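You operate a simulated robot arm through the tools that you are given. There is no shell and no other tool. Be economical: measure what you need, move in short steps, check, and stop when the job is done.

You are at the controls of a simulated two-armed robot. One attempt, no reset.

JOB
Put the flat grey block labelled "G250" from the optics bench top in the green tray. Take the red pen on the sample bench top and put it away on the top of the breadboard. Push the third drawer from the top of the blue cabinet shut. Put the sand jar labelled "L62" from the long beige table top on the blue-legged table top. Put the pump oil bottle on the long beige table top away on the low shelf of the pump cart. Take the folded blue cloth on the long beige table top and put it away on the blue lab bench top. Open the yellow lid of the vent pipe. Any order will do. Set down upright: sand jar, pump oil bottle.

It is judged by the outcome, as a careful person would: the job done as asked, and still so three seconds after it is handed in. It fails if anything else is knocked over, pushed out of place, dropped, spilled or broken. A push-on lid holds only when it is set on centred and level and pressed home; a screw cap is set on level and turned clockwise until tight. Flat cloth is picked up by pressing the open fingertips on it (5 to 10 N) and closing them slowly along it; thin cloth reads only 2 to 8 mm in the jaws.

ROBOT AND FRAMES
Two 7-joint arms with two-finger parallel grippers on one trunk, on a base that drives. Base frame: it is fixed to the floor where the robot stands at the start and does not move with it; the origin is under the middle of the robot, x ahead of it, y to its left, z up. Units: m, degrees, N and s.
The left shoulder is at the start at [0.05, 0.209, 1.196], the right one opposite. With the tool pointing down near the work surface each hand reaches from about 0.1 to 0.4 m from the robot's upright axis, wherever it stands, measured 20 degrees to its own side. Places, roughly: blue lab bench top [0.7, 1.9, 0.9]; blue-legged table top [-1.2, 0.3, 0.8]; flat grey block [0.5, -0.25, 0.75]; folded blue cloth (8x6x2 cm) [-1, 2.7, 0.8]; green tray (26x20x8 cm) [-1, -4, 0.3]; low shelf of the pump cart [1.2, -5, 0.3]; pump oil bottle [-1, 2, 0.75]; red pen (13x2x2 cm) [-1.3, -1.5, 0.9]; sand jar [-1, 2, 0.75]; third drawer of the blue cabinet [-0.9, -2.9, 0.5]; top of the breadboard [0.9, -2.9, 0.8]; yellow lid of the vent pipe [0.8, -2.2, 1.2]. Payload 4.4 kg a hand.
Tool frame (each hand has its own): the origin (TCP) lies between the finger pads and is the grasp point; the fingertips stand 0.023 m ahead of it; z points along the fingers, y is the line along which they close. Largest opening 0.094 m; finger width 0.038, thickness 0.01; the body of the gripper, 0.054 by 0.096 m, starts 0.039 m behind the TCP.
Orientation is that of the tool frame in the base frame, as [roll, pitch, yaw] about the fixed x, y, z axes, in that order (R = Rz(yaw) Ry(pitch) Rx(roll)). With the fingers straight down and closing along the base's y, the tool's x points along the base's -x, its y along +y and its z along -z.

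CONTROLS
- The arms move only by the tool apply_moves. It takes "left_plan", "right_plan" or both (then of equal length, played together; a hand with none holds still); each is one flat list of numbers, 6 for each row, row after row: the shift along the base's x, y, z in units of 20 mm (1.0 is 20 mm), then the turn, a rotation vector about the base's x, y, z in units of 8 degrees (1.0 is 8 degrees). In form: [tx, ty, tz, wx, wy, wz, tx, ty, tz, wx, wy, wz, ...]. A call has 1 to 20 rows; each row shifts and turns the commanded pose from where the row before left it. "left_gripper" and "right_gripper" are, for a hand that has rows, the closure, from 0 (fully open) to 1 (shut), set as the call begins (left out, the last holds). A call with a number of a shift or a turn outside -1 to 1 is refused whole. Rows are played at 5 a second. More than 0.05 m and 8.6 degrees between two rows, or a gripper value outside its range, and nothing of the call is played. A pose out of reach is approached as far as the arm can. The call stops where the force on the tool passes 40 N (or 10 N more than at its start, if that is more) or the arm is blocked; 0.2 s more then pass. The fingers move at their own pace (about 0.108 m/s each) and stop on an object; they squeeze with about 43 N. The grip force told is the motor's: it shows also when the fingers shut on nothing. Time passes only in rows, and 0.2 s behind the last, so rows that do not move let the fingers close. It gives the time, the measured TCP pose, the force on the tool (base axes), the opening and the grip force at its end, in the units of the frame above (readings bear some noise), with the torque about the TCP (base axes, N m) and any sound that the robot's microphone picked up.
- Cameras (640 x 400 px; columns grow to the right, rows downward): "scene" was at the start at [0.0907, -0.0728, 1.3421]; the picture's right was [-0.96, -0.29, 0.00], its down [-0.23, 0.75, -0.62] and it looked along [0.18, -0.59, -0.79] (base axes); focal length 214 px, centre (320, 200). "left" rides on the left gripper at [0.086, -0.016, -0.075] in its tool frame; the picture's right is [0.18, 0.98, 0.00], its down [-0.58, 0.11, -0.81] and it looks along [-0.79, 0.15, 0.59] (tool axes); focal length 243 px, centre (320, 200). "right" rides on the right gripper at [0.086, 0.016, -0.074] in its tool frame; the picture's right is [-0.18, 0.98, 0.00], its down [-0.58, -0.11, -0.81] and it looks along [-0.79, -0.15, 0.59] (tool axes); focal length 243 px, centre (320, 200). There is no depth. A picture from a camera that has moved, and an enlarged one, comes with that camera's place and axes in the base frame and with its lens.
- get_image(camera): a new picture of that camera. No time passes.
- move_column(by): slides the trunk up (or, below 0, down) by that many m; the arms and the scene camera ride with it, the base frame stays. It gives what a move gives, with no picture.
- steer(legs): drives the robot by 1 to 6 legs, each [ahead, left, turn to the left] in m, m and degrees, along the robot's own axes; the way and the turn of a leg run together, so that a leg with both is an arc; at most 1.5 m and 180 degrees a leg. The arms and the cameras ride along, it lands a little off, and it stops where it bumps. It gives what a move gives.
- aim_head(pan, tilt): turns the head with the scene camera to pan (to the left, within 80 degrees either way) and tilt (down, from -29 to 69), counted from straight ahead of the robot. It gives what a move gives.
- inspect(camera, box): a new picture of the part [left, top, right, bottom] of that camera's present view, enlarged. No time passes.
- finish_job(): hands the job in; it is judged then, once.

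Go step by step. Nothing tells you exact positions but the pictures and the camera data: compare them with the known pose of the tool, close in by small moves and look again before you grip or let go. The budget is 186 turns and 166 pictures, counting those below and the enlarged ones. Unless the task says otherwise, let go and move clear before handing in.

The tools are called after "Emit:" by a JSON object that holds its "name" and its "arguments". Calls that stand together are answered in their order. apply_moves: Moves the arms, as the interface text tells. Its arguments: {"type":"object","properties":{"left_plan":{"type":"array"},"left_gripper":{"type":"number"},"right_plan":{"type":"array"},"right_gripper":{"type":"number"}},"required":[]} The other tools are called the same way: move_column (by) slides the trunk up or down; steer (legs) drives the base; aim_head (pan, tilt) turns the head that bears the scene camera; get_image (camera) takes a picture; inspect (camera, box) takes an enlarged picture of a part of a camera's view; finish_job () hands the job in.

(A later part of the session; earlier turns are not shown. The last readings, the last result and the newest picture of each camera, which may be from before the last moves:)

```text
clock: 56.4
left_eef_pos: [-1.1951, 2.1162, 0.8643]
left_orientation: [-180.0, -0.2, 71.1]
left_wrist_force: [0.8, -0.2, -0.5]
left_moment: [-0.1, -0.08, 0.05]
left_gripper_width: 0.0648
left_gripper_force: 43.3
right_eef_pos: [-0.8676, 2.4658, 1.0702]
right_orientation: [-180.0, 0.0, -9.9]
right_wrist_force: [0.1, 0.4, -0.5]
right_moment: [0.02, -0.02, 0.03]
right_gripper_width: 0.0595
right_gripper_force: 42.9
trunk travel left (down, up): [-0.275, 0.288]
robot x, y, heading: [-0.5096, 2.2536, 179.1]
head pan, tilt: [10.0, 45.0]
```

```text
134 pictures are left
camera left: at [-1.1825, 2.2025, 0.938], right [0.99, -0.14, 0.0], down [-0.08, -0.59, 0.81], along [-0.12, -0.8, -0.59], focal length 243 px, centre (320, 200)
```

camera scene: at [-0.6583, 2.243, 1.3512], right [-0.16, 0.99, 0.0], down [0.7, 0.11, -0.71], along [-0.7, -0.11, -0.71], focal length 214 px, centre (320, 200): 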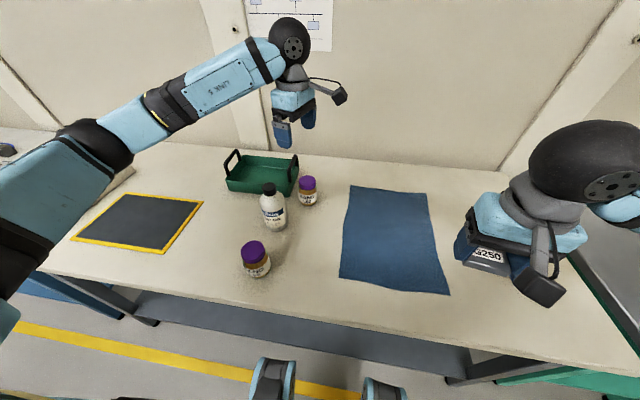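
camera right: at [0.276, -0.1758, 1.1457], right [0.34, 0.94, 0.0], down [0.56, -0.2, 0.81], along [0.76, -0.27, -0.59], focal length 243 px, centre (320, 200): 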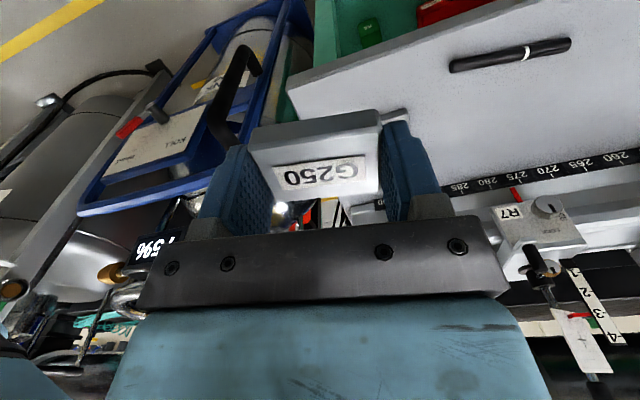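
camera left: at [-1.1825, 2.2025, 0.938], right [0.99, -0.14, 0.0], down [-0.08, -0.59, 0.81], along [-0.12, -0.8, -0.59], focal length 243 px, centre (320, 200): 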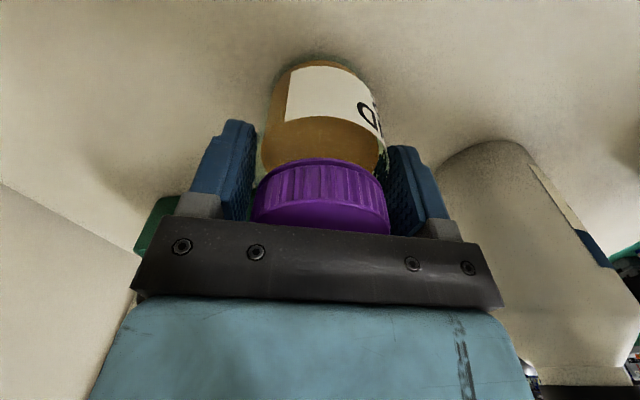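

Emit:
{"name": "apply_moves", "arguments": {"left_plan": [0, 0, 0.5, 0, 0, 0, 0, 0, 1, 0, 0, 0, 0, 0, 1, 0, 0, 0, 0, 0, 1, 0, 0, 0, 0, 0, 1, 0, 0, 0, 0, 0, 1, 0, 0, 0, 0, 0, 1, 0, 0, 0, 0, 0, 1, 0, 0, 0, 0, 0, 1, 0, 0, 0, 0, 0, 1, 0, 0, 0, 1, 0, 1, 0, 0, 0, 1, 0, 1, 0, 0, 0, 1, 0, 1, 0, 0, 0, 1, -0.5, 0, 0, 0, -0.5, 1, -0.5, 0, 0, 0, -0.5, 1, -0.5, 0, 0, 0, -0.5, 1, -0.5, 0, 0, 0, -0.5, 1, -0.5, 0, 0, 0, -0.5, 1, -0.5, 0, 0, 0, -0.5, 1, -0.5, 0, 0, 0, -0.5]}}

Emit:
{"name": "aim_head", "arguments": {"pan": 0, "tilt": 45}}

Emit:
{"name": "get_image", "arguments": {"camera": "scene"}}

```text
clock: 60.6
left_eef_pos: [-0.9938, 2.0444, 1.1145]
left_orientation: [-179.9, -0.1, 43.2]
left_wrist_force: [0.3, -0.2, -3.1]
left_moment: [0.01, 0.01, -0.01]
left_gripper_width: 0.0649
left_gripper_force: 42.9
right_eef_pos: [-0.8674, 2.4651, 1.0699]
right_orientation: [-180.0, -0.1, -9.9]
right_wrist_force: [0.4, -0.2, -0.7]
right_moment: [0.02, -0.03, -0.01]
right_gripper_width: 0.0589
right_gripper_force: 42.7
trunk travel left (down, up): [-0.275, 0.288]
robot x, y, heading: [-0.512, 2.2526, 179.2]
head pan, tilt: [10.0, 45.0]
```

```text
clock: 61.4
left_eef_pos: [-0.996, 2.0448, 1.1147]
left_orientation: [-180.0, -0.2, 43.2]
left_wrist_force: [-0.5, 0.8, -2.7]
left_moment: [-0.01, 0.0, 0.0]
left_gripper_width: 0.0647
left_gripper_force: 42.6
right_eef_pos: [-0.867, 2.4645, 1.0718]
right_orientation: [-180.0, 0.0, -9.9]
right_wrist_force: [0.5, 0.4, -0.9]
right_moment: [0.02, 0.02, 0.04]
right_gripper_width: 0.059
right_gripper_force: 43.1
trunk travel left (down, up): [-0.275, 0.288]
robot x, y, heading: [-0.5108, 2.2507, 178.9]
head pan, tilt: [0.0, 45.0]
```

```text
133 pictures are left
camera scene: at [-0.6591, 2.2566, 1.3513], right [0.01, 1.0, 0.0], down [0.71, -0.01, -0.71], along [-0.71, 0.01, -0.71], focal length 214 px, centre (320, 200)
```

scene: 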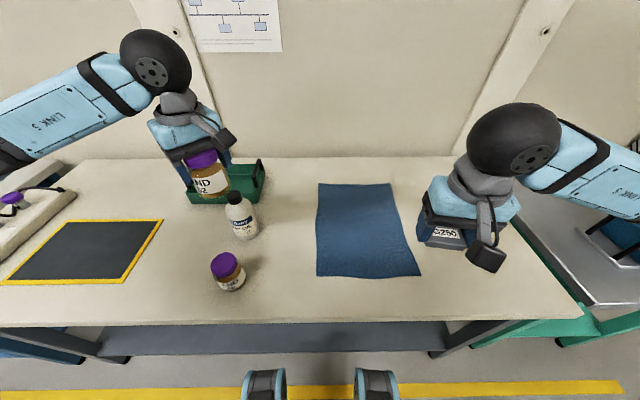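

Emit:
{"name": "aim_head", "arguments": {"pan": -45, "tilt": 45}}

Emit:
{"name": "get_image", "arguments": {"camera": "scene"}}

Emit:
{"name": "get_image", "arguments": {"camera": "right"}}

```text
clock: 62.5
left_eef_pos: [-0.9961, 2.0458, 1.1147]
left_orientation: [180.0, -0.2, 43.1]
left_wrist_force: [1.3, 0.2, -2.2]
left_moment: [0.03, 0.02, -0.01]
left_gripper_width: 0.065
left_gripper_force: 43.2
right_eef_pos: [-0.8673, 2.4656, 1.07]
right_orientation: [180.0, 0.0, -9.8]
right_wrist_force: [0.2, 0.1, -1.0]
right_moment: [0.0, 0.0, 0.01]
right_gripper_width: 0.059
right_gripper_force: 43.4
trunk travel left (down, up): [-0.275, 0.288]
robot x, y, heading: [-0.5091, 2.251, 179.1]
head pan, tilt: [-45.0, 45.0]
```

```text
132 pictures are left
camera scene: at [-0.6345, 2.3137, 1.3513], right [0.72, 0.7, 0.0], down [0.49, -0.51, -0.71], along [-0.49, 0.51, -0.71], focal length 214 px, centre (320, 200)
```

scene: 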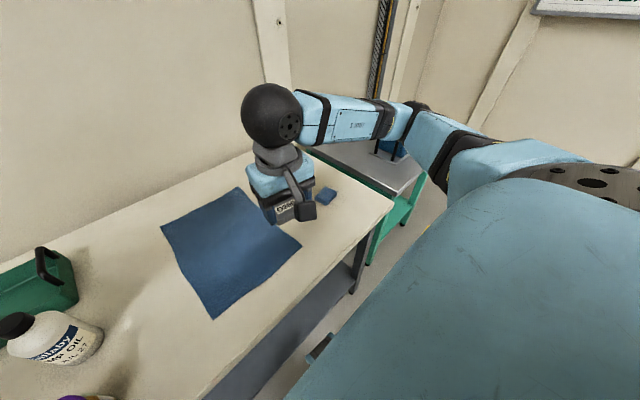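

```text
131 pictures are left
camera right: at [-0.7844, 2.4353, 1.1453], right [-0.35, -0.94, 0.0], down [-0.55, 0.21, 0.81], along [-0.75, 0.28, -0.59], focal length 243 px, centre (320, 200)
```

right: 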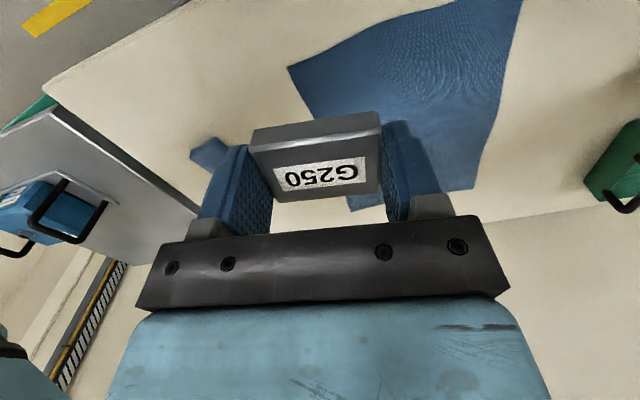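

Emit:
{"name": "steer", "arguments": {"legs": [[-0.3, 0, 0], [0, 1.3, 0]]}}

Emit:
{"name": "aim_head", "arguments": {"pan": 20, "tilt": 40}}

Emit:
{"name": "get_image", "arguments": {"camera": "scene"}}

```text
clock: 75.9
left_eef_pos: [-0.6779, 0.7064, 1.1148]
left_orientation: [180.0, -0.2, 45.3]
left_wrist_force: [0.2, -0.7, -3.0]
left_moment: [-0.01, 0.02, 0.03]
left_gripper_width: 0.0646
left_gripper_force: 43.0
right_eef_pos: [-0.5656, 1.1328, 1.0704]
right_orientation: [179.9, 0.0, -7.7]
right_wrist_force: [-0.3, 0.5, -0.9]
right_moment: [-0.03, 0.05, 0.05]
right_gripper_width: 0.0592
right_gripper_force: 43.2
trunk travel left (down, up): [-0.275, 0.288]
robot x, y, heading: [-0.2056, 0.9337, -178.5]
head pan, tilt: [-45.0, 45.0]
```

```text
clock: 77.2
left_eef_pos: [-0.6781, 0.7065, 1.1138]
left_orientation: [180.0, -0.2, 45.3]
left_wrist_force: [-0.5, 0.9, -3.6]
left_moment: [-0.04, -0.01, 0.02]
left_gripper_width: 0.0644
left_gripper_force: 43.1
right_eef_pos: [-0.5664, 1.1324, 1.07]
right_orientation: [-180.0, 0.0, -7.7]
right_wrist_force: [-0.3, -0.2, -1.3]
right_moment: [-0.02, 0.01, -0.02]
right_gripper_width: 0.0589
right_gripper_force: 43.4
trunk travel left (down, up): [-0.275, 0.288]
robot x, y, heading: [-0.2017, 0.9352, -178.9]
head pan, tilt: [20.0, 40.0]
```

```text
130 pictures are left
camera scene: at [-0.3481, 0.9022, 1.3585], right [-0.36, 0.93, 0.0], down [0.6, 0.23, -0.77], along [-0.71, -0.28, -0.64], focal length 214 px, centre (320, 200)
```

scene: 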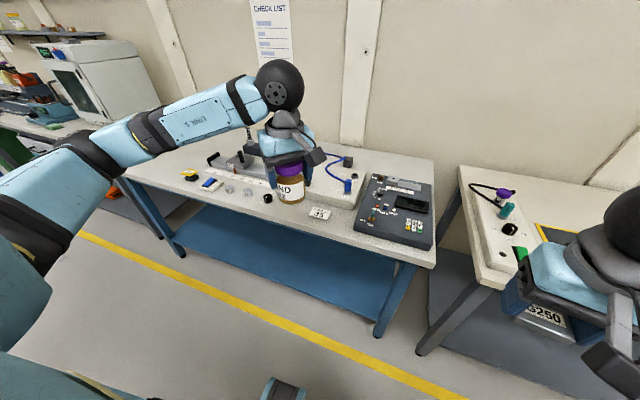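

Emit:
{"name": "steer", "arguments": {"legs": [[0, 0.45, -2]]}}

Emit:
{"name": "aim_head", "arguments": {"pan": 10, "tilt": 40}}

Emit:
{"name": "get_image", "arguments": {"camera": "scene"}}

Emit:
{"name": "inspect", "arguments": {"camera": "scene", "box": [120, 120, 440, 280]}}

```text
clock: 81.7
left_eef_pos: [-0.6845, 0.283, 1.1149]
left_orientation: [-180.0, -0.2, 43.1]
left_wrist_force: [0.6, 0.1, -2.8]
left_moment: [0.03, -0.02, -0.01]
left_gripper_width: 0.0647
left_gripper_force: 43.4
right_eef_pos: [-0.5569, 0.7036, 1.0696]
right_orientation: [-180.0, 0.0, -10.1]
right_wrist_force: [0.0, 0.0, -1.2]
right_moment: [0.0, 0.03, 0.01]
right_gripper_width: 0.059
right_gripper_force: 43.2
trunk travel left (down, up): [-0.275, 0.288]
robot x, y, heading: [-0.2004, 0.4923, 179.3]
head pan, tilt: [20.0, 40.0]
```

```text
clock: 82.4
left_eef_pos: [-0.6849, 0.2832, 1.1137]
left_orientation: [180.0, -0.1, 43.1]
left_wrist_force: [-0.1, 0.0, -2.4]
left_moment: [-0.03, 0.02, 0.0]
left_gripper_width: 0.0647
left_gripper_force: 42.8
right_eef_pos: [-0.5583, 0.7028, 1.071]
right_orientation: [-180.0, 0.0, -10.0]
right_wrist_force: [0.7, 0.6, -0.8]
right_moment: [-0.04, 0.0, 0.01]
right_gripper_width: 0.0591
right_gripper_force: 42.9
trunk travel left (down, up): [-0.275, 0.288]
robot x, y, heading: [-0.202, 0.4905, 179.1]
head pan, tilt: [10.0, 40.0]
```

```text
129 pictures are left
camera scene: at [-0.3513, 0.479, 1.3585], right [-0.16, 0.99, 0.0], down [0.64, 0.1, -0.77], along [-0.76, -0.12, -0.64], focal length 214 px, centre (320, 200)
```

scene: 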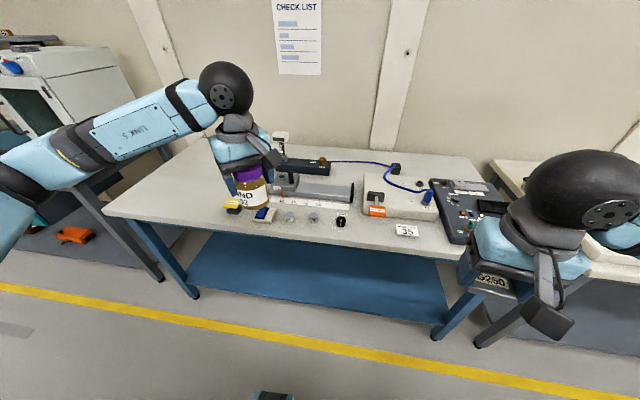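

```text
2.00 times, centred on (280, 200) of scene
camera zoom: at [-0.3513, 0.479, 1.3585], right [-0.16, 0.99, 0.0], down [0.64, 0.1, -0.77], along [-0.76, -0.12, -0.64], focal length 429 px, centre (400, 200)
```

zoom: 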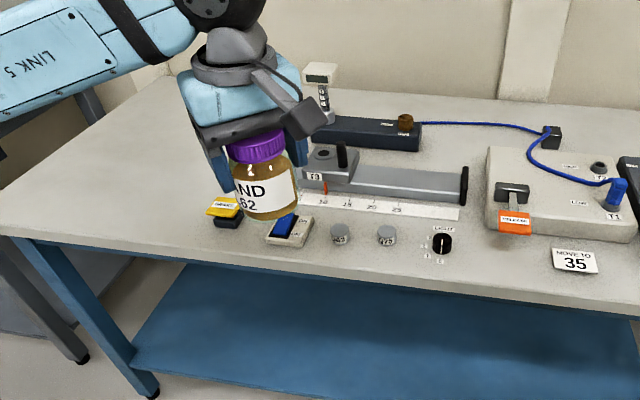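

Emit:
{"name": "steer", "arguments": {"legs": [[0, 0.49, 0], [0.22, 0, 0]]}}

Emit:
{"name": "get_image", "arguments": {"camera": "scene"}}

Emit:
{"name": "get_image", "arguments": {"camera": "left"}}

```text
clock: 88.4
left_eef_pos: [-0.9124, -0.2003, 1.1149]
left_orientation: [-180.0, -0.1, 43.1]
left_wrist_force: [-0.5, 0.3, -2.8]
left_moment: [0.0, -0.03, -0.02]
left_gripper_width: 0.0648
left_gripper_force: 43.2
right_eef_pos: [-0.7833, 0.2213, 1.0696]
right_orientation: [179.9, -0.1, -10.0]
right_wrist_force: [-0.2, -0.3, -0.8]
right_moment: [0.01, -0.02, 0.0]
right_gripper_width: 0.0592
right_gripper_force: 42.9
trunk travel left (down, up): [-0.275, 0.288]
robot x, y, heading: [-0.4239, 0.0132, 179.1]
head pan, tilt: [10.0, 40.0]
```

```text
127 pictures are left
camera scene: at [-0.578, -0.0028, 1.3584], right [-0.16, 0.99, 0.0], down [0.64, 0.1, -0.77], along [-0.76, -0.12, -0.64], focal length 214 px, centre (320, 200)
```

scene: 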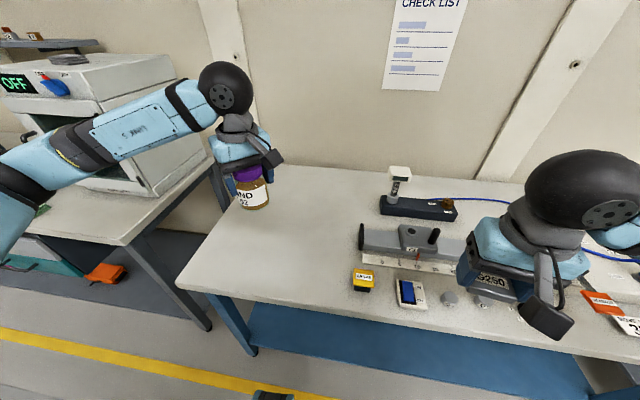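

```text
126 pictures are left
camera left: at [-0.8601, -0.1283, 1.1875], right [0.81, -0.59, 0.0], down [-0.35, -0.48, 0.81], along [-0.48, -0.65, -0.59], focal length 243 px, centre (320, 200)
```

left: 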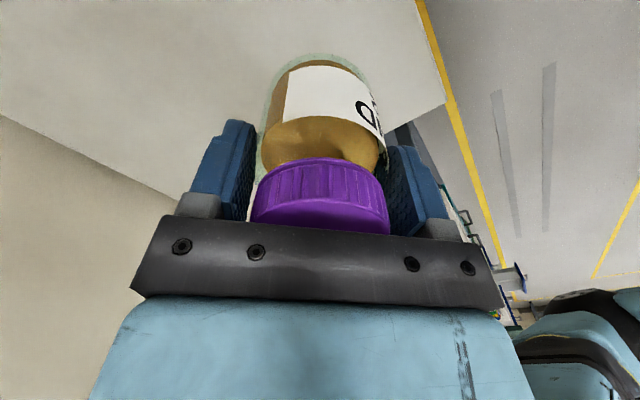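

Emit:
{"name": "apply_moves", "arguments": {"left_plan": [-0.3, 0, -1, 0, 0, 0, -0.3, 0, -1, 0, 0, 0, -0.3, 0, -1, 0, 0, 0, -0.3, 0.1, -1, 0, 0, 0, -0.3, 0.2, -1, 0, 0, 0, -0.3, 0.2, -1, 0, 0, 0, -0.3, 0.2, -1, 0, 0, 0, -0.3, 0.2, -1, 0, 0, 0, -0.3, 0.2, -1, 0, 0, 0, -0.3, 0, -0.7, 0, 0, 0]}}

Emit:
{"name": "get_image", "arguments": {"camera": "scene"}}

Emit:
{"name": "get_image", "arguments": {"camera": "left"}}

```text
clock: 90.6
left_eef_pos: [-0.9708, -0.1772, 0.9215]
left_orientation: [-180.0, -0.1, 43.1]
left_wrist_force: [0.8, -0.2, -4.0]
left_moment: [-0.03, 0.01, -0.02]
left_gripper_width: 0.0646
left_gripper_force: 42.6
right_eef_pos: [-0.783, 0.222, 1.071]
right_orientation: [-180.0, 0.0, -10.0]
right_wrist_force: [-0.3, 0.1, -1.1]
right_moment: [0.0, 0.01, 0.0]
right_gripper_width: 0.059
right_gripper_force: 43.0
trunk travel left (down, up): [-0.275, 0.288]
robot x, y, heading: [-0.4238, 0.0112, 179.0]
head pan, tilt: [10.0, 40.0]
```

```text
125 pictures are left
camera scene: at [-0.5777, -0.0028, 1.3585], right [-0.16, 0.99, 0.0], down [0.64, 0.1, -0.77], along [-0.76, -0.12, -0.64], focal length 214 px, centre (320, 200)
```

scene: 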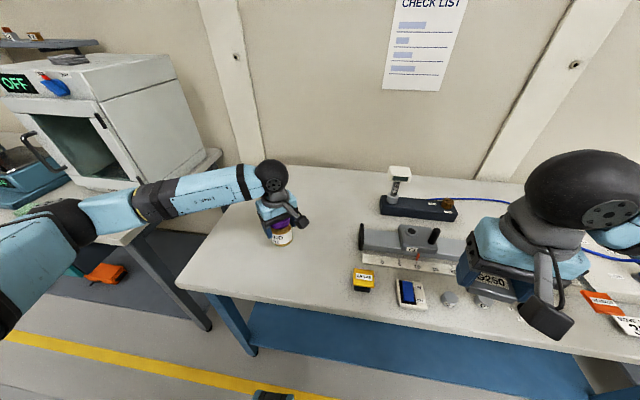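

```text
124 pictures are left
camera left: at [-0.9195, -0.1064, 0.9944], right [0.81, -0.59, 0.0], down [-0.35, -0.48, 0.81], along [-0.48, -0.65, -0.59], focal length 243 px, centre (320, 200)
```

left: 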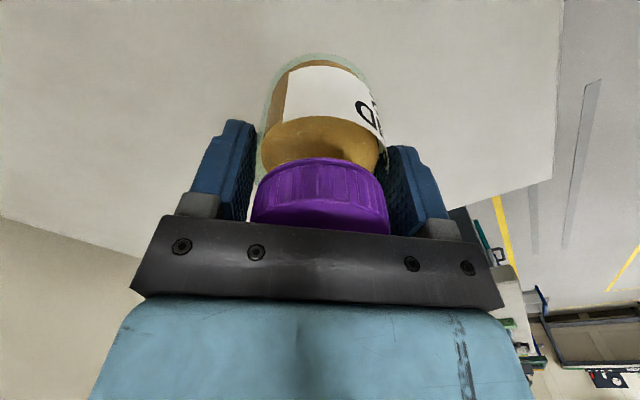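

Over a free stretch of the blue-legged table. Lower slowly until contact.

Emit:
{"name": "apply_moves", "arguments": {"left_plan": [0, 0, -0.5, 0, 0, 0, 0, 0, -0.5, 0, 0, 0, 0, 0, -0.5, 0, 0, 0]}}

Emit:
{"name": "apply_moves", "arguments": {"left_plan": [0, 0, -0.25, 0, 0, 0, 0, 0, -0.25, 0, 0, 0]}}

Emit:
{"name": "inspect", "arguments": {"camera": "scene", "box": [210, 150, 350, 270]}}

```text
clock: 91.4
left_eef_pos: [-0.9711, -0.1771, 0.8907]
left_orientation: [-180.0, -0.1, 43.0]
left_wrist_force: [0.0, 0.4, -3.2]
left_moment: [-0.05, 0.01, 0.0]
left_gripper_width: 0.0645
left_gripper_force: 43.4
right_eef_pos: [-0.7839, 0.2219, 1.0715]
right_orientation: [179.9, 0.0, -10.0]
right_wrist_force: [0.2, -0.2, -1.2]
right_moment: [-0.05, -0.01, -0.02]
right_gripper_width: 0.0593
right_gripper_force: 43.3
trunk travel left (down, up): [-0.275, 0.288]
robot x, y, heading: [-0.4274, 0.0085, 179.0]
head pan, tilt: [10.0, 40.0]
```

```text
clock: 92.0
left_eef_pos: [-0.9715, -0.1771, 0.879]
left_orientation: [180.0, -0.1, 43.1]
left_wrist_force: [0.9, 0.6, -3.0]
left_moment: [-0.01, 0.0, -0.07]
left_gripper_width: 0.0645
left_gripper_force: 42.8
right_eef_pos: [-0.7836, 0.2209, 1.071]
right_orientation: [180.0, 0.0, -10.1]
right_wrist_force: [0.4, 0.5, -1.0]
right_moment: [-0.02, 0.0, 0.01]
right_gripper_width: 0.0592
right_gripper_force: 43.1
trunk travel left (down, up): [-0.275, 0.288]
robot x, y, heading: [-0.425, 0.0127, 179.2]
head pan, tilt: [10.0, 40.0]
```

```text
3.33 times, centred on (280, 210) of scene
camera zoom: at [-0.5776, -0.0028, 1.3585], right [-0.16, 0.99, 0.0], down [0.64, 0.1, -0.77], along [-0.76, -0.12, -0.64], focal length 715 px, centre (453, 167)
```

zoom: 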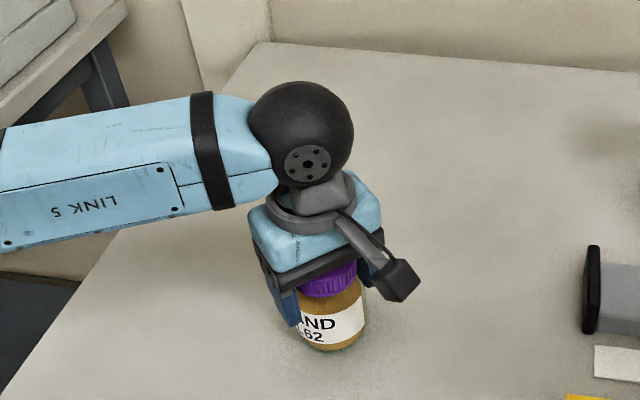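

Emit:
{"name": "apply_moves", "arguments": {"left_plan": [0, 0, -0.15, 0, 0, 0, 0, 0, -0.15, 0, 0, 0]}}

Emit:
{"name": "apply_moves", "arguments": {"left_plan": [0, 0, -0.12, 0, 0, 0, 0, 0, -0.12, 0, 0, 0]}}

Emit:
{"name": "apply_moves", "arguments": {"left_plan": [0, 0, 0, 0, 0, 0]}}

```text
clock: 92.6
left_eef_pos: [-0.9717, -0.1761, 0.8739]
left_orientation: [180.0, 0.0, 43.1]
left_wrist_force: [-1.3, 0.2, -2.9]
left_moment: [-0.04, -0.02, 0.01]
left_gripper_width: 0.0645
left_gripper_force: 42.9
right_eef_pos: [-0.7826, 0.2213, 1.07]
right_orientation: [179.9, 0.1, -10.0]
right_wrist_force: [-0.8, -0.2, -1.0]
right_moment: [-0.01, 0.0, 0.02]
right_gripper_width: 0.0594
right_gripper_force: 43.2
trunk travel left (down, up): [-0.275, 0.288]
robot x, y, heading: [-0.4258, 0.0083, 179.0]
head pan, tilt: [10.0, 40.0]
```

```text
clock: 93.2
left_eef_pos: [-0.971, -0.1769, 0.8686]
left_orientation: [-180.0, -0.1, 43.1]
left_wrist_force: [-0.7, -0.5, -3.8]
left_moment: [-0.01, -0.01, 0.0]
left_gripper_width: 0.0646
left_gripper_force: 43.2
right_eef_pos: [-0.7822, 0.2201, 1.0704]
right_orientation: [180.0, 0.0, -10.0]
right_wrist_force: [-0.6, -0.1, -0.9]
right_moment: [0.02, 0.0, 0.0]
right_gripper_width: 0.0594
right_gripper_force: 43.2
trunk travel left (down, up): [-0.275, 0.288]
robot x, y, heading: [-0.4252, 0.0122, 179.3]
head pan, tilt: [10.0, 40.0]
```

```text
clock: 93.6
left_eef_pos: [-0.9707, -0.1757, 0.8694]
left_orientation: [-180.0, -0.1, 43.2]
left_wrist_force: [-0.1, -1.0, -2.9]
left_moment: [0.01, 0.01, -0.02]
left_gripper_width: 0.0645
left_gripper_force: 43.1
right_eef_pos: [-0.7822, 0.2214, 1.0706]
right_orientation: [-180.0, 0.0, -10.1]
right_wrist_force: [-0.1, 0.2, -1.9]
right_moment: [0.01, 0.03, -0.02]
right_gripper_width: 0.0592
right_gripper_force: 42.9
trunk travel left (down, up): [-0.275, 0.288]
robot x, y, heading: [-0.4258, 0.0108, 179.1]
head pan, tilt: [10.0, 40.0]
```

Emit:
{"name": "apply_moves", "arguments": {"left_plan": [0, 0, -0.12, 0, 0, 0, 0, 0, -0.12, 0, 0, 0]}}

Emit:
{"name": "apply_moves", "arguments": {"left_plan": [0, 0, -0.12, 0, 0, 0, 0, 0, -0.12, 0, 0, 0]}}

Emit:
{"name": "inspect", "arguments": {"camera": "scene", "box": [240, 190, 320, 250]}}

```text
clock: 94.2
left_eef_pos: [-0.9699, -0.1769, 0.8656]
left_orientation: [179.9, -0.1, 43.1]
left_wrist_force: [-0.1, 0.9, -3.8]
left_moment: [-0.03, -0.03, -0.02]
left_gripper_width: 0.0645
left_gripper_force: 42.5
right_eef_pos: [-0.7826, 0.2217, 1.0699]
right_orientation: [-180.0, 0.0, -10.0]
right_wrist_force: [-0.9, -0.1, -2.3]
right_moment: [0.02, 0.0, 0.0]
right_gripper_width: 0.059
right_gripper_force: 43.1
trunk travel left (down, up): [-0.275, 0.288]
robot x, y, heading: [-0.4284, 0.0094, 178.9]
head pan, tilt: [10.0, 40.0]
```

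```text
clock: 94.8
left_eef_pos: [-0.9703, -0.1774, 0.8644]
left_orientation: [-179.7, 0.1, 43.0]
left_wrist_force: [0.8, -5.6, 32.2]
left_moment: [-0.69, -1.07, -0.18]
left_gripper_width: 0.0642
left_gripper_force: 42.4
right_eef_pos: [-0.7814, 0.2209, 1.0716]
right_orientation: [-180.0, 0.0, -10.0]
right_wrist_force: [0.1, -0.9, -1.1]
right_moment: [0.02, 0.01, 0.01]
right_gripper_width: 0.0589
right_gripper_force: 43.1
trunk travel left (down, up): [-0.275, 0.288]
robot x, y, heading: [-0.4304, 0.0118, 179.0]
head pan, tilt: [10.0, 40.0]
```

```text
6.67 times, centred on (280, 220) of scene
camera zoom: at [-0.5742, -0.0022, 1.3597], right [-0.16, 0.99, 0.0], down [0.63, 0.1, -0.77], along [-0.76, -0.12, -0.64], focal length 1430 px, centre (587, 67)
```

zoom: 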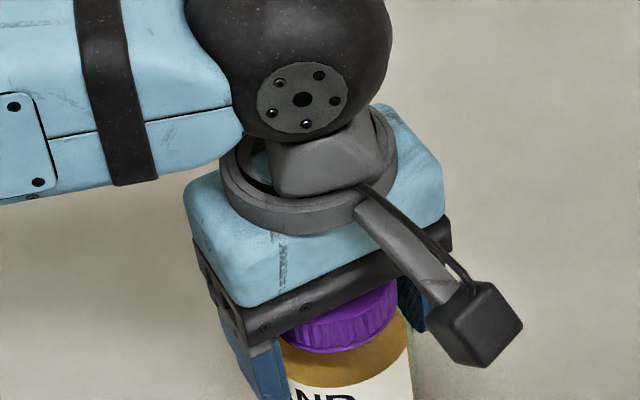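

Contact. Ease up 1.5 mm, open, and rise.

Emit:
{"name": "apply_moves", "arguments": {"left_plan": [0, 0, 0.1, 0, 0, 0]}}

Emit:
{"name": "apply_moves", "arguments": {"left_plan": [0, 0, 0, 0, 0, 0, 0, 0, 0, 0, 0, 0, 0, 0, 0, 0, 0, 0], "left_gripper": 0}}

Emit:
{"name": "apply_moves", "arguments": {"left_plan": [0, 0, 0.5, 0, 0, 0, 0, 0, 0.5, 0, 0, 0, 0, 0, 1, 0, 0, 0, 0, 0, 1, 0, 0, 0, 0, 0, 1, 0, 0, 0, 0, 0, 1, 0, 0, 0, 0, 0, 1, 0, 0, 0, 0, 0, 1, 0, 0, 0, 0, 0, 1, 0, 0, 0, 0, 0, 1, 0, 0, 0, 1, 0, 1, 0, 0, 0, 1, 0, 1, 0, 0, 0, 1, 0, 1, 0, 0, 0]}}

Emit:
{"name": "inspect", "arguments": {"camera": "scene", "box": [200, 120, 360, 260]}}

```text
clock: 95.2
left_eef_pos: [-0.9701, -0.1769, 0.8658]
left_orientation: [-179.8, 0.1, 43.0]
left_wrist_force: [-5.4, -4.0, 30.5]
left_moment: [-0.52, -0.55, -0.12]
left_gripper_width: 0.0647
left_gripper_force: 42.5
right_eef_pos: [-0.7805, 0.2208, 1.0709]
right_orientation: [180.0, 0.1, -9.9]
right_wrist_force: [0.1, -0.2, -1.0]
right_moment: [-0.02, 0.01, 0.03]
right_gripper_width: 0.0594
right_gripper_force: 43.1
trunk travel left (down, up): [-0.275, 0.288]
robot x, y, heading: [-0.4298, 0.0105, 179.0]
head pan, tilt: [10.0, 40.0]
```

```text
clock: 96.0
left_eef_pos: [-0.9698, -0.1768, 0.8625]
left_orientation: [-180.0, -0.1, 43.1]
left_wrist_force: [0.6, 0.4, 0.3]
left_moment: [-0.04, -0.01, 0.0]
left_gripper_width: 0.0936
left_gripper_force: 0.0
right_eef_pos: [-0.7826, 0.2206, 1.0707]
right_orientation: [180.0, 0.0, -10.0]
right_wrist_force: [0.4, 0.2, -1.5]
right_moment: [-0.01, 0.02, 0.03]
right_gripper_width: 0.0591
right_gripper_force: 43.0
trunk travel left (down, up): [-0.275, 0.288]
robot x, y, heading: [-0.4282, 0.0089, 179.2]
head pan, tilt: [10.0, 40.0]
```

```text
clock: 98.8
left_eef_pos: [-0.9113, -0.1761, 1.1006]
left_orientation: [-180.0, -0.1, 43.1]
left_wrist_force: [0.2, 0.2, -0.9]
left_moment: [0.0, 0.01, -0.01]
left_gripper_width: 0.0941
left_gripper_force: 0.0
right_eef_pos: [-0.7819, 0.2213, 1.0708]
right_orientation: [-179.9, 0.0, -10.0]
right_wrist_force: [-0.3, -0.5, -1.8]
right_moment: [0.0, -0.01, 0.01]
right_gripper_width: 0.0593
right_gripper_force: 43.2
trunk travel left (down, up): [-0.275, 0.288]
robot x, y, heading: [-0.4246, 0.0122, 179.1]
head pan, tilt: [10.0, 40.0]
```

```text
2.86 times, centred on (280, 190) of scene
camera zoom: at [-0.5766, -0.0026, 1.3586], right [-0.16, 0.99, 0.0], down [0.63, 0.1, -0.77], along [-0.76, -0.12, -0.64], focal length 613 px, centre (434, 229)
```

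zoom: 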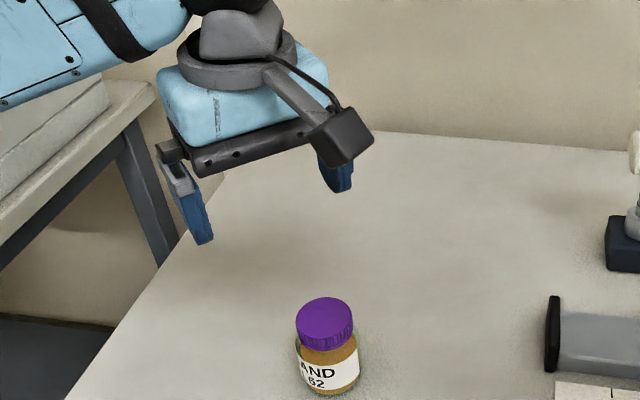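

Jar L62 stands upright on the blue-legged table. Back to the beige table for the folded cloth.

Emit:
{"name": "steer", "arguments": {"legs": [[-0.2, 0, 0], [0, -1.5, 0], [0, -1.4, 0]]}}

Emit:
{"name": "aim_head", "arguments": {"pan": 15, "tilt": 45}}

Emit:
{"name": "get_image", "arguments": {"camera": "scene"}}

```text
clock: 125.2
left_eef_pos: [-0.6629, 2.7017, 1.1008]
left_orientation: [-180.0, -0.1, 43.0]
left_wrist_force: [-0.4, 0.1, -0.3]
left_moment: [-0.02, -0.02, 0.01]
left_gripper_width: 0.0937
left_gripper_force: 0.1
right_eef_pos: [-0.5351, 3.0986, 1.0706]
right_orientation: [-179.9, 0.1, -10.0]
right_wrist_force: [-0.2, 1.1, -1.0]
right_moment: [-0.01, 0.0, 0.03]
right_gripper_width: 0.0591
right_gripper_force: 43.4
trunk travel left (down, up): [-0.275, 0.288]
robot x, y, heading: [-0.1815, 2.8901, 179.1]
head pan, tilt: [10.0, 40.0]
```

```text
clock: 125.9
left_eef_pos: [-0.6633, 2.701, 1.1011]
left_orientation: [-180.0, -0.1, 43.1]
left_wrist_force: [0.3, 0.7, -0.2]
left_moment: [0.01, 0.03, -0.01]
left_gripper_width: 0.0939
left_gripper_force: 0.1
right_eef_pos: [-0.5351, 3.1003, 1.0707]
right_orientation: [-180.0, 0.0, -10.0]
right_wrist_force: [0.3, -0.7, -1.5]
right_moment: [0.0, 0.01, 0.02]
right_gripper_width: 0.0592
right_gripper_force: 43.1
trunk travel left (down, up): [-0.275, 0.288]
robot x, y, heading: [-0.1769, 2.8888, 179.0]
head pan, tilt: [15.0, 45.0]
```

```text
120 pictures are left
camera scene: at [-0.324, 2.869, 1.3513], right [-0.24, 0.97, 0.0], down [0.69, 0.17, -0.71], along [-0.69, -0.17, -0.71], focal length 214 px, centre (320, 200)
```

scene: 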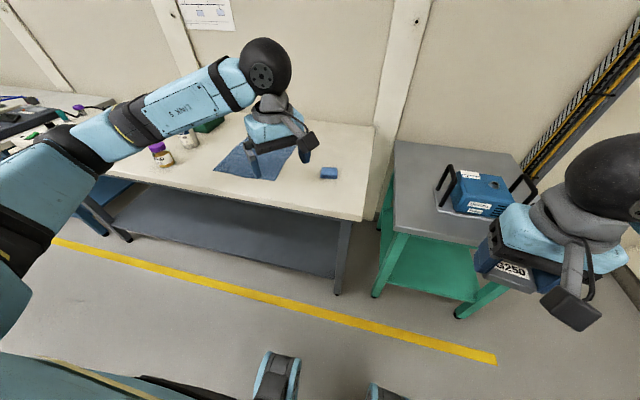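

Emit:
{"name": "apply_moves", "arguments": {"right_plan": [0, -0.5, 1, 0, 0, 0, 0, -0.5, 1, 0, 0, 0, 0, -0.5, 1, 0, 0, 0, 0, -0.5, 1, 0, 0, 0, 0.5, -0.5, 1, 0, 0, 0]}}

Emit:
{"name": "steer", "arguments": {"legs": [[0.27, 0, 0]]}}

Emit:
{"name": "get_image", "arguments": {"camera": "scene"}}

Emit:
{"name": "get_image", "arguments": {"camera": "left"}}

```text
clock: 127.1
left_eef_pos: [-0.6621, 2.7011, 1.1017]
left_orientation: [-180.0, -0.1, 43.0]
left_wrist_force: [-0.3, -0.2, 0.0]
left_moment: [0.05, -0.03, 0.02]
left_gripper_width: 0.094
left_gripper_force: 0.0
right_eef_pos: [-0.5239, 3.0483, 1.1713]
right_orientation: [-179.8, 0.0, -10.0]
right_wrist_force: [-0.2, -0.1, -1.0]
right_moment: [-0.01, 0.01, 0.03]
right_gripper_width: 0.0589
right_gripper_force: 42.6
trunk travel left (down, up): [-0.275, 0.288]
robot x, y, heading: [-0.178, 2.8903, 178.9]
head pan, tilt: [15.0, 45.0]
```

```text
clock: 129.0
left_eef_pos: [-0.9323, 2.7067, 1.1002]
left_orientation: [-180.0, -0.2, 43.2]
left_wrist_force: [0.3, 0.3, -0.6]
left_moment: [0.01, -0.03, -0.02]
left_gripper_width: 0.0941
left_gripper_force: 0.0
right_eef_pos: [-0.7928, 3.0535, 1.1699]
right_orientation: [-180.0, 0.0, -10.0]
right_wrist_force: [0.0, 0.2, -1.7]
right_moment: [0.04, 0.0, -0.03]
right_gripper_width: 0.0592
right_gripper_force: 42.9
trunk travel left (down, up): [-0.275, 0.288]
robot x, y, heading: [-0.4477, 2.8904, 179.0]
head pan, tilt: [15.0, 45.0]
```

```text
119 pictures are left
camera scene: at [-0.5931, 2.8734, 1.3512], right [-0.24, 0.97, 0.0], down [0.69, 0.17, -0.71], along [-0.69, -0.17, -0.71], focal length 214 px, centre (320, 200)
```

scene: 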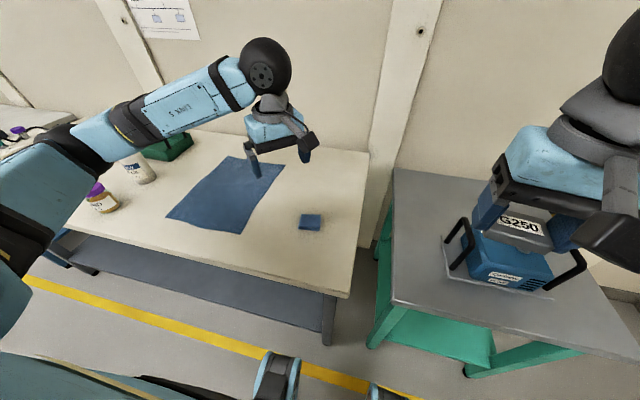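

```text
118 pictures are left
camera left: at [-0.8805, 2.7766, 1.1743], right [0.81, -0.59, 0.0], down [-0.35, -0.48, 0.81], along [-0.48, -0.65, -0.59], focal length 243 px, centre (320, 200)
```

left: 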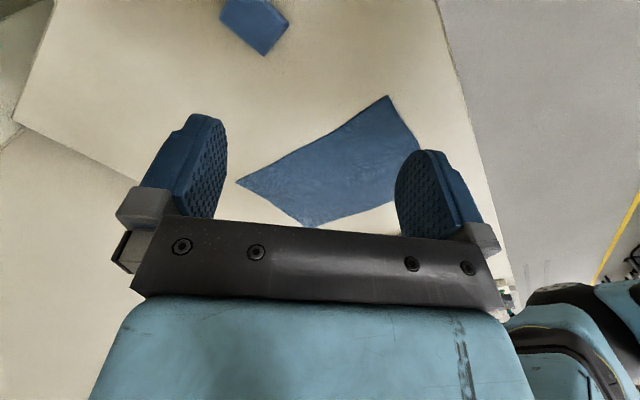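

Emit:
{"name": "inspect", "arguments": {"camera": "scene", "box": [270, 190, 350, 250]}}

```text
6.67 times, centred on (310, 220) of scene
camera zoom: at [-0.5931, 2.8734, 1.3512], right [-0.24, 0.97, 0.0], down [0.69, 0.17, -0.71], along [-0.69, -0.17, -0.71], focal length 1430 px, centre (387, 67)
```

zoom: 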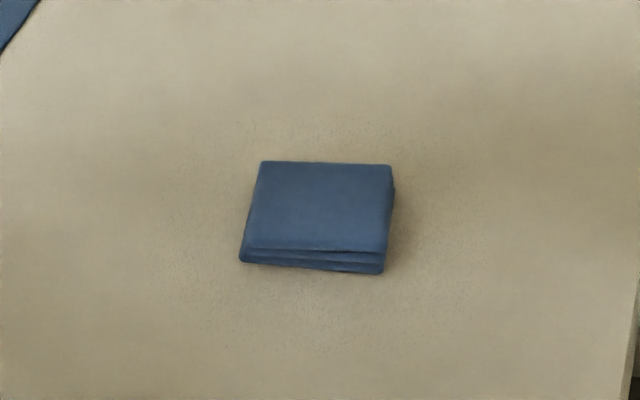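

Emit:
{"name": "apply_moves", "arguments": {"left_plan": [-0.45, 0.14, -1, 0, 0, 0.69, -0.45, 0.14, -1, 0, 0, 0.69, -0.45, 0.14, -1, 0, 0, 0.69, -0.45, 0.14, -1, 0, 0, 0.69, -0.45, 0.14, -1, 0, 0, 0.69, -0.45, 0.14, -1, 0, 0, 0.69, -0.45, 0.14, -1, 0, 0, 0.69, -0.45, 0.14, -1, 0, 0, 0.69, -0.45, 0.14, -1, 0, 0, 0.69, -0.45, 0.14, -1, 0, 0, 0.69], "left_gripper": 0}}

Emit:
{"name": "get_image", "arguments": {"camera": "left"}}

Emit:
{"name": "inspect", "arguments": {"camera": "scene", "box": [230, 130, 390, 250]}}

```text
clock: 131.2
left_eef_pos: [-1.0217, 2.735, 0.9003]
left_orientation: [179.9, 0.0, 98.4]
left_wrist_force: [-0.3, 0.7, 1.3]
left_moment: [0.0, -0.01, 0.04]
left_gripper_width: 0.0942
left_gripper_force: 0.2
right_eef_pos: [-0.793, 3.0538, 1.1692]
right_orientation: [179.9, 0.0, -9.9]
right_wrist_force: [-1.1, -0.1, -0.8]
right_moment: [0.01, -0.03, -0.01]
right_gripper_width: 0.0591
right_gripper_force: 43.2
trunk travel left (down, up): [-0.275, 0.288]
robot x, y, heading: [-0.4453, 2.8953, 179.2]
head pan, tilt: [15.0, 45.0]
```

```text
116 pictures are left
camera left: at [-1.051, 2.8181, 0.9734], right [0.95, 0.33, 0.0], down [0.19, -0.56, 0.81], along [0.26, -0.76, -0.59], focal length 243 px, centre (320, 200)
```

left: 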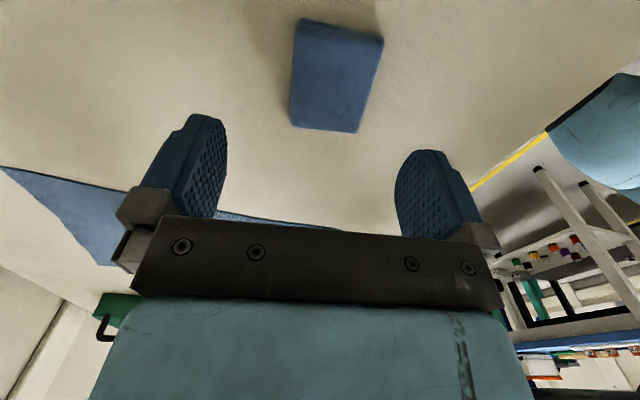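

```text
3.33 times, centred on (310, 190) of scene
camera zoom: at [-0.5931, 2.8734, 1.3513], right [-0.24, 0.97, 0.0], down [0.69, 0.17, -0.71], along [-0.69, -0.17, -0.71], focal length 715 px, centre (353, 233)
```

zoom: 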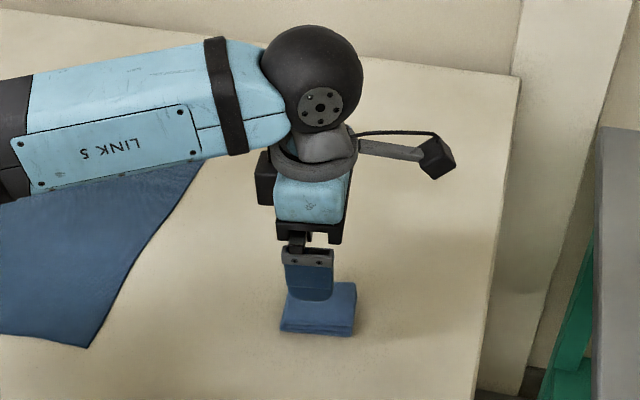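

Emit:
{"name": "apply_moves", "arguments": {"left_plan": [0.15, 0.12, -1, 0, 0, 0, 0.15, 0.12, -1, 0, 0, 0, 0, 0, -1, 0, 0, 0, 0, 0, -1, 0, 0, 0, 0, 0, -0.25, 0, 0, 0]}}

Emit:
{"name": "get_image", "arguments": {"camera": "left"}}

```text
clock: 132.5
left_eef_pos: [-1.0137, 2.7372, 0.8239]
left_orientation: [-179.6, -0.4, 98.4]
left_wrist_force: [15.6, -2.2, 22.8]
left_moment: [-0.34, -1.64, -0.11]
left_gripper_width: 0.0941
left_gripper_force: 0.1
right_eef_pos: [-0.7888, 3.0524, 1.172]
right_orientation: [-179.9, 0.1, -9.8]
right_wrist_force: [-1.2, 0.0, 0.2]
right_moment: [-0.02, 0.02, -0.02]
right_gripper_width: 0.0592
right_gripper_force: 43.4
trunk travel left (down, up): [-0.275, 0.288]
robot x, y, heading: [-0.4505, 2.8896, 179.2]
head pan, tilt: [15.0, 45.0]
stopped in row 5 (left hand): the force on the tool passed its limit at 44 N (the readings are from after the stop); the commanded pose is now the measured one
```

```text
114 pictures are left
camera left: at [-1.0426, 2.8208, 0.8972], right [0.95, 0.32, -0.01], down [0.2, -0.56, 0.8], along [0.26, -0.76, -0.6], focal length 243 px, centre (320, 200)
```

left: 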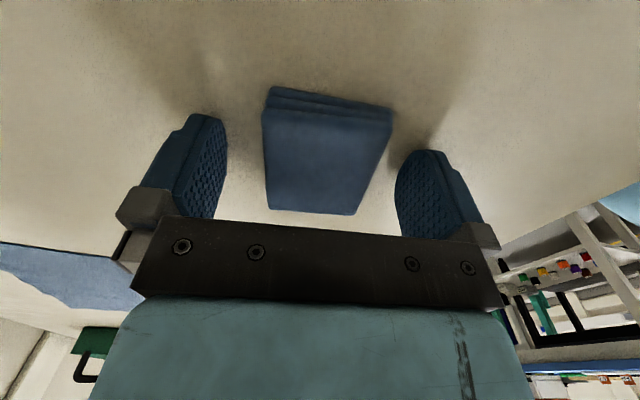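

Emit:
{"name": "apply_moves", "arguments": {"left_plan": [0, 0, 0.1, 0, 0, 0]}}

Emit:
{"name": "apply_moves", "arguments": {"left_plan": [0, 0, 0, 0, 0, 0, 0, 0, 0, 0, 0, 0, 0, 0, 0, 0, 0, 0, 0, 0, 0, 0, 0, 0], "left_gripper": 1}}

Emit:
{"name": "get_image", "arguments": {"camera": "left"}}

```text
clock: 132.9
left_eef_pos: [-1.0149, 2.7378, 0.8233]
left_orientation: [-179.6, -0.3, 98.3]
left_wrist_force: [14.1, -0.2, 16.4]
left_moment: [-0.15, -1.22, 0.12]
left_gripper_width: 0.094
left_gripper_force: 0.2
right_eef_pos: [-0.7908, 3.0531, 1.1717]
right_orientation: [180.0, 0.3, -9.8]
right_wrist_force: [-0.7, -0.7, -0.8]
right_moment: [0.0, -0.03, -0.02]
right_gripper_width: 0.0592
right_gripper_force: 42.9
trunk travel left (down, up): [-0.275, 0.288]
robot x, y, heading: [-0.4482, 2.8913, 179.3]
head pan, tilt: [15.0, 45.0]
```

```text
clock: 133.9
left_eef_pos: [-1.0156, 2.7374, 0.8243]
left_orientation: [-179.5, -0.2, 98.4]
left_wrist_force: [10.1, 4.5, 11.8]
left_moment: [-0.07, -0.65, 0.3]
left_gripper_width: 0.0538
left_gripper_force: 42.7
right_eef_pos: [-0.7916, 3.0535, 1.1714]
right_orientation: [-180.0, 0.1, -9.9]
right_wrist_force: [-0.4, -0.5, -2.1]
right_moment: [-0.03, 0.0, 0.0]
right_gripper_width: 0.059
right_gripper_force: 43.1
trunk travel left (down, up): [-0.275, 0.288]
robot x, y, heading: [-0.4478, 2.893, 179.0]
head pan, tilt: [15.0, 45.0]
```

```text
113 pictures are left
camera left: at [-1.0439, 2.821, 0.897], right [0.95, 0.32, -0.01], down [0.2, -0.56, 0.8], along [0.26, -0.76, -0.6], focal length 243 px, centre (320, 200)
```

left: 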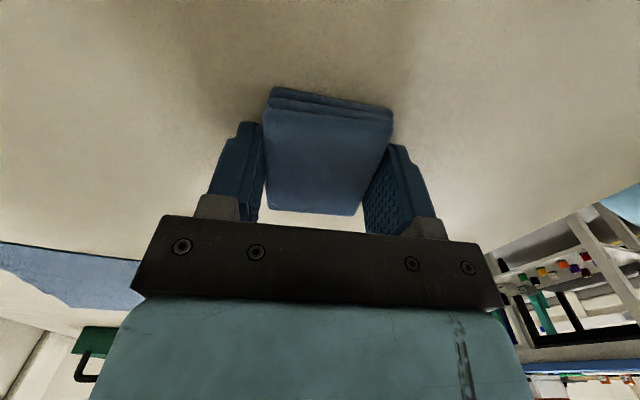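

Gripped at 54 mm. Lift and check it comes up.

Emit:
{"name": "apply_moves", "arguments": {"left_plan": [0, 0, 0.5, 0, 0, 0, 0, 0, 1, 0, 0, 0, 0, 0, 1, 0, 0, 0, 0, 0, 1, 0, 0, -0.2, 0, 0, 1, 0, 0, -0.5, 0, 0, 1, 0, 0, -0.5, 0, 0, 1, 0, 0, -0.5, 0, 0, 1, 0, 0, -0.5, 0, 0, 1, 0, 0, -0.5, 0.5, 0, 1, 0, 0, -0.5, 0.5, 0, 1, 0, 0, -0.5, 0.5, -0.3, 1, 0, 0, -0.5, 1, -0.3, 0.5, 0, 0, -0.5, 1, -0.3, 0.5, 0, 0, -0.5, 1, -0.3, 0.5, 0, 0, -0.5, 1, -0.3, 0.5, 0, 0, -0.5, 1, -0.3, 0, 0, 0, -0.5, 1, -0.3, 0, 0, 0, -0.5]}}

Emit:
{"name": "get_image", "arguments": {"camera": "left"}}

```text
clock: 137.7
left_eef_pos: [-0.867, 2.6925, 1.0903]
left_orientation: [-179.6, -0.1, 40.6]
left_wrist_force: [0.0, 0.0, -0.5]
left_moment: [0.0, 0.0, 0.03]
left_gripper_width: 0.0536
left_gripper_force: 43.0
right_eef_pos: [-0.7925, 3.0523, 1.1703]
right_orientation: [179.9, 0.0, -10.0]
right_wrist_force: [-0.3, 1.1, -0.7]
right_moment: [0.02, 0.0, 0.0]
right_gripper_width: 0.0587
right_gripper_force: 42.6
trunk travel left (down, up): [-0.275, 0.288]
robot x, y, heading: [-0.4497, 2.8886, 179.2]
head pan, tilt: [15.0, 45.0]
```

```text
112 pictures are left
camera left: at [-0.8117, 2.7626, 1.1655], right [0.78, -0.63, -0.01], down [-0.37, -0.47, 0.8], along [-0.51, -0.63, -0.59], focal length 243 px, centre (320, 200)
```

left: 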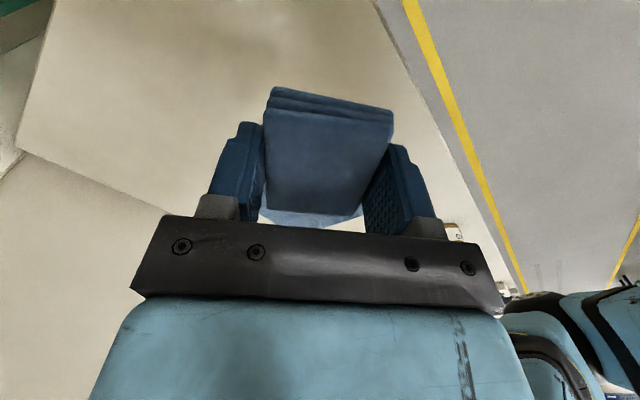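

Emit:
{"name": "move_column", "arguments": {"by": 0.15}}

Emit:
{"name": "steer", "arguments": {"legs": [[-0.25, 0, 0], [0, 0.6, 0], [0, 0, 180]]}}

Emit:
{"name": "aim_head", "arguments": {"pan": 0, "tilt": 40}}

Emit:
{"name": "get_image", "arguments": {"camera": "scene"}}

```text
clock: 139.4
left_eef_pos: [-0.8679, 2.6943, 1.2415]
left_orientation: [-179.6, -0.2, 40.7]
left_wrist_force: [-0.7, 0.2, -0.1]
left_moment: [0.01, 0.0, -0.03]
left_gripper_width: 0.0538
left_gripper_force: 42.7
right_eef_pos: [-0.7927, 3.0529, 1.32]
right_orientation: [-180.0, 0.0, -9.9]
right_wrist_force: [0.3, -0.5, -0.6]
right_moment: [0.03, 0.0, -0.06]
right_gripper_width: 0.059
right_gripper_force: 43.0
trunk travel left (down, up): [-0.425, 0.138]
robot x, y, heading: [-0.4458, 2.8924, 179.1]
head pan, tilt: [15.0, 45.0]
```

```text
clock: 153.9
left_eef_pos: [0.2097, 2.51, 1.2422]
left_orientation: [-179.6, -0.2, -137.3]
left_wrist_force: [0.2, -1.0, -0.8]
left_moment: [-0.03, -0.01, 0.01]
left_gripper_width: 0.0537
left_gripper_force: 43.6
right_eef_pos: [0.1479, 2.1495, 1.3203]
right_orientation: [-180.0, 0.1, 171.9]
right_wrist_force: [0.3, 0.2, -0.9]
right_moment: [-0.03, 0.0, 0.02]
right_gripper_width: 0.0589
right_gripper_force: 42.9
trunk travel left (down, up): [-0.425, 0.138]
robot x, y, heading: [-0.2077, 2.2956, 1.3]
head pan, tilt: [15.0, 45.0]
```

```text
clock: 154.7
left_eef_pos: [0.2095, 2.5092, 1.2419]
left_orientation: [-179.8, -0.2, -137.5]
left_wrist_force: [-0.1, -0.2, -0.4]
left_moment: [0.0, -0.01, 0.03]
left_gripper_width: 0.0538
left_gripper_force: 42.5
right_eef_pos: [0.1473, 2.1492, 1.3191]
right_orientation: [-180.0, 0.0, 172.0]
right_wrist_force: [-0.5, 0.5, -1.7]
right_moment: [-0.02, -0.02, -0.01]
right_gripper_width: 0.0594
right_gripper_force: 42.8
trunk travel left (down, up): [-0.425, 0.138]
robot x, y, heading: [-0.2031, 2.3, 0.8]
head pan, tilt: [0.0, 40.0]
```

```text
111 pictures are left
camera scene: at [-0.05, 2.3, 1.5085], right [0.02, -1.0, 0.0], down [-0.64, -0.01, -0.77], along [0.77, 0.01, -0.64], focal length 214 px, centre (320, 200)
```

scene: 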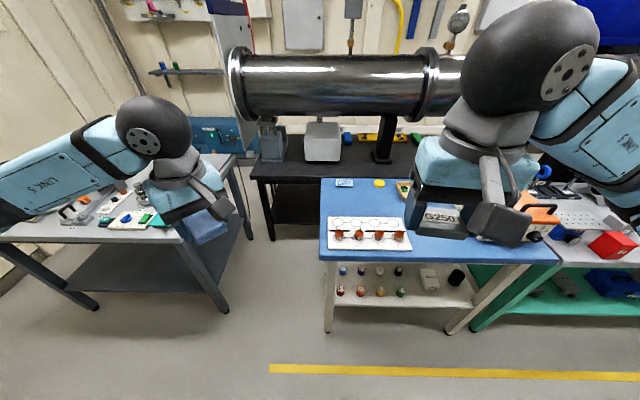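

Emit:
{"name": "steer", "arguments": {"legs": [[0, -0.6, -1]]}}

Emit:
{"name": "aim_head", "arguments": {"pan": 10, "tilt": 45}}

Emit:
{"name": "get_image", "arguments": {"camera": "scene"}}

```text
clock: 160.5
left_eef_pos: [0.2188, 1.8961, 1.2419]
left_orientation: [-179.7, -0.2, -138.4]
left_wrist_force: [-0.5, -0.1, 0.4]
left_moment: [-0.01, -0.01, -0.02]
left_gripper_width: 0.0536
left_gripper_force: 42.8
right_eef_pos: [0.1512, 1.5364, 1.3205]
right_orientation: [-180.0, 0.1, 171.0]
right_wrist_force: [-0.6, -0.4, -0.6]
right_moment: [0.03, 0.01, -0.01]
right_gripper_width: 0.0591
right_gripper_force: 42.9
trunk travel left (down, up): [-0.425, 0.138]
robot x, y, heading: [-0.1971, 1.6916, -0.0]
head pan, tilt: [0.0, 40.0]
```

```text
clock: 161.2
left_eef_pos: [0.219, 1.8948, 1.2415]
left_orientation: [-179.7, -0.2, -138.5]
left_wrist_force: [-0.1, -0.6, 0.3]
left_moment: [0.04, 0.02, -0.02]
left_gripper_width: 0.0536
left_gripper_force: 43.0
right_eef_pos: [0.1498, 1.5364, 1.3206]
right_orientation: [-180.0, 0.1, 171.0]
right_wrist_force: [-0.2, 0.4, -2.0]
right_moment: [-0.06, 0.03, -0.03]
right_gripper_width: 0.0592
right_gripper_force: 42.8
trunk travel left (down, up): [-0.425, 0.138]
robot x, y, heading: [-0.198, 1.6905, -0.1]
head pan, tilt: [10.0, 45.0]
```

```text
110 pictures are left
camera scene: at [-0.0492, 1.7044, 1.5013], right [0.17, -0.98, 0.0], down [-0.7, -0.12, -0.71], along [0.7, 0.12, -0.71], focal length 214 px, centre (320, 200)
```

scene: 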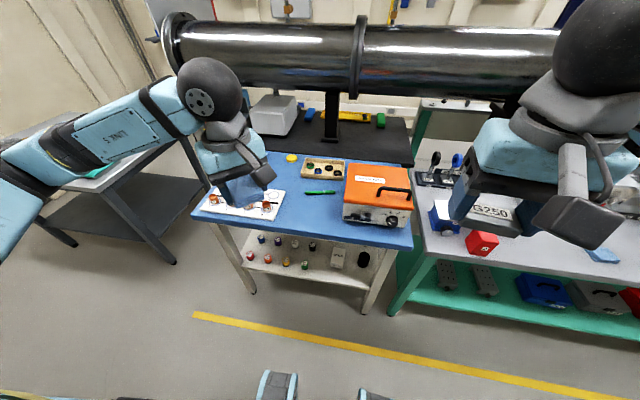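

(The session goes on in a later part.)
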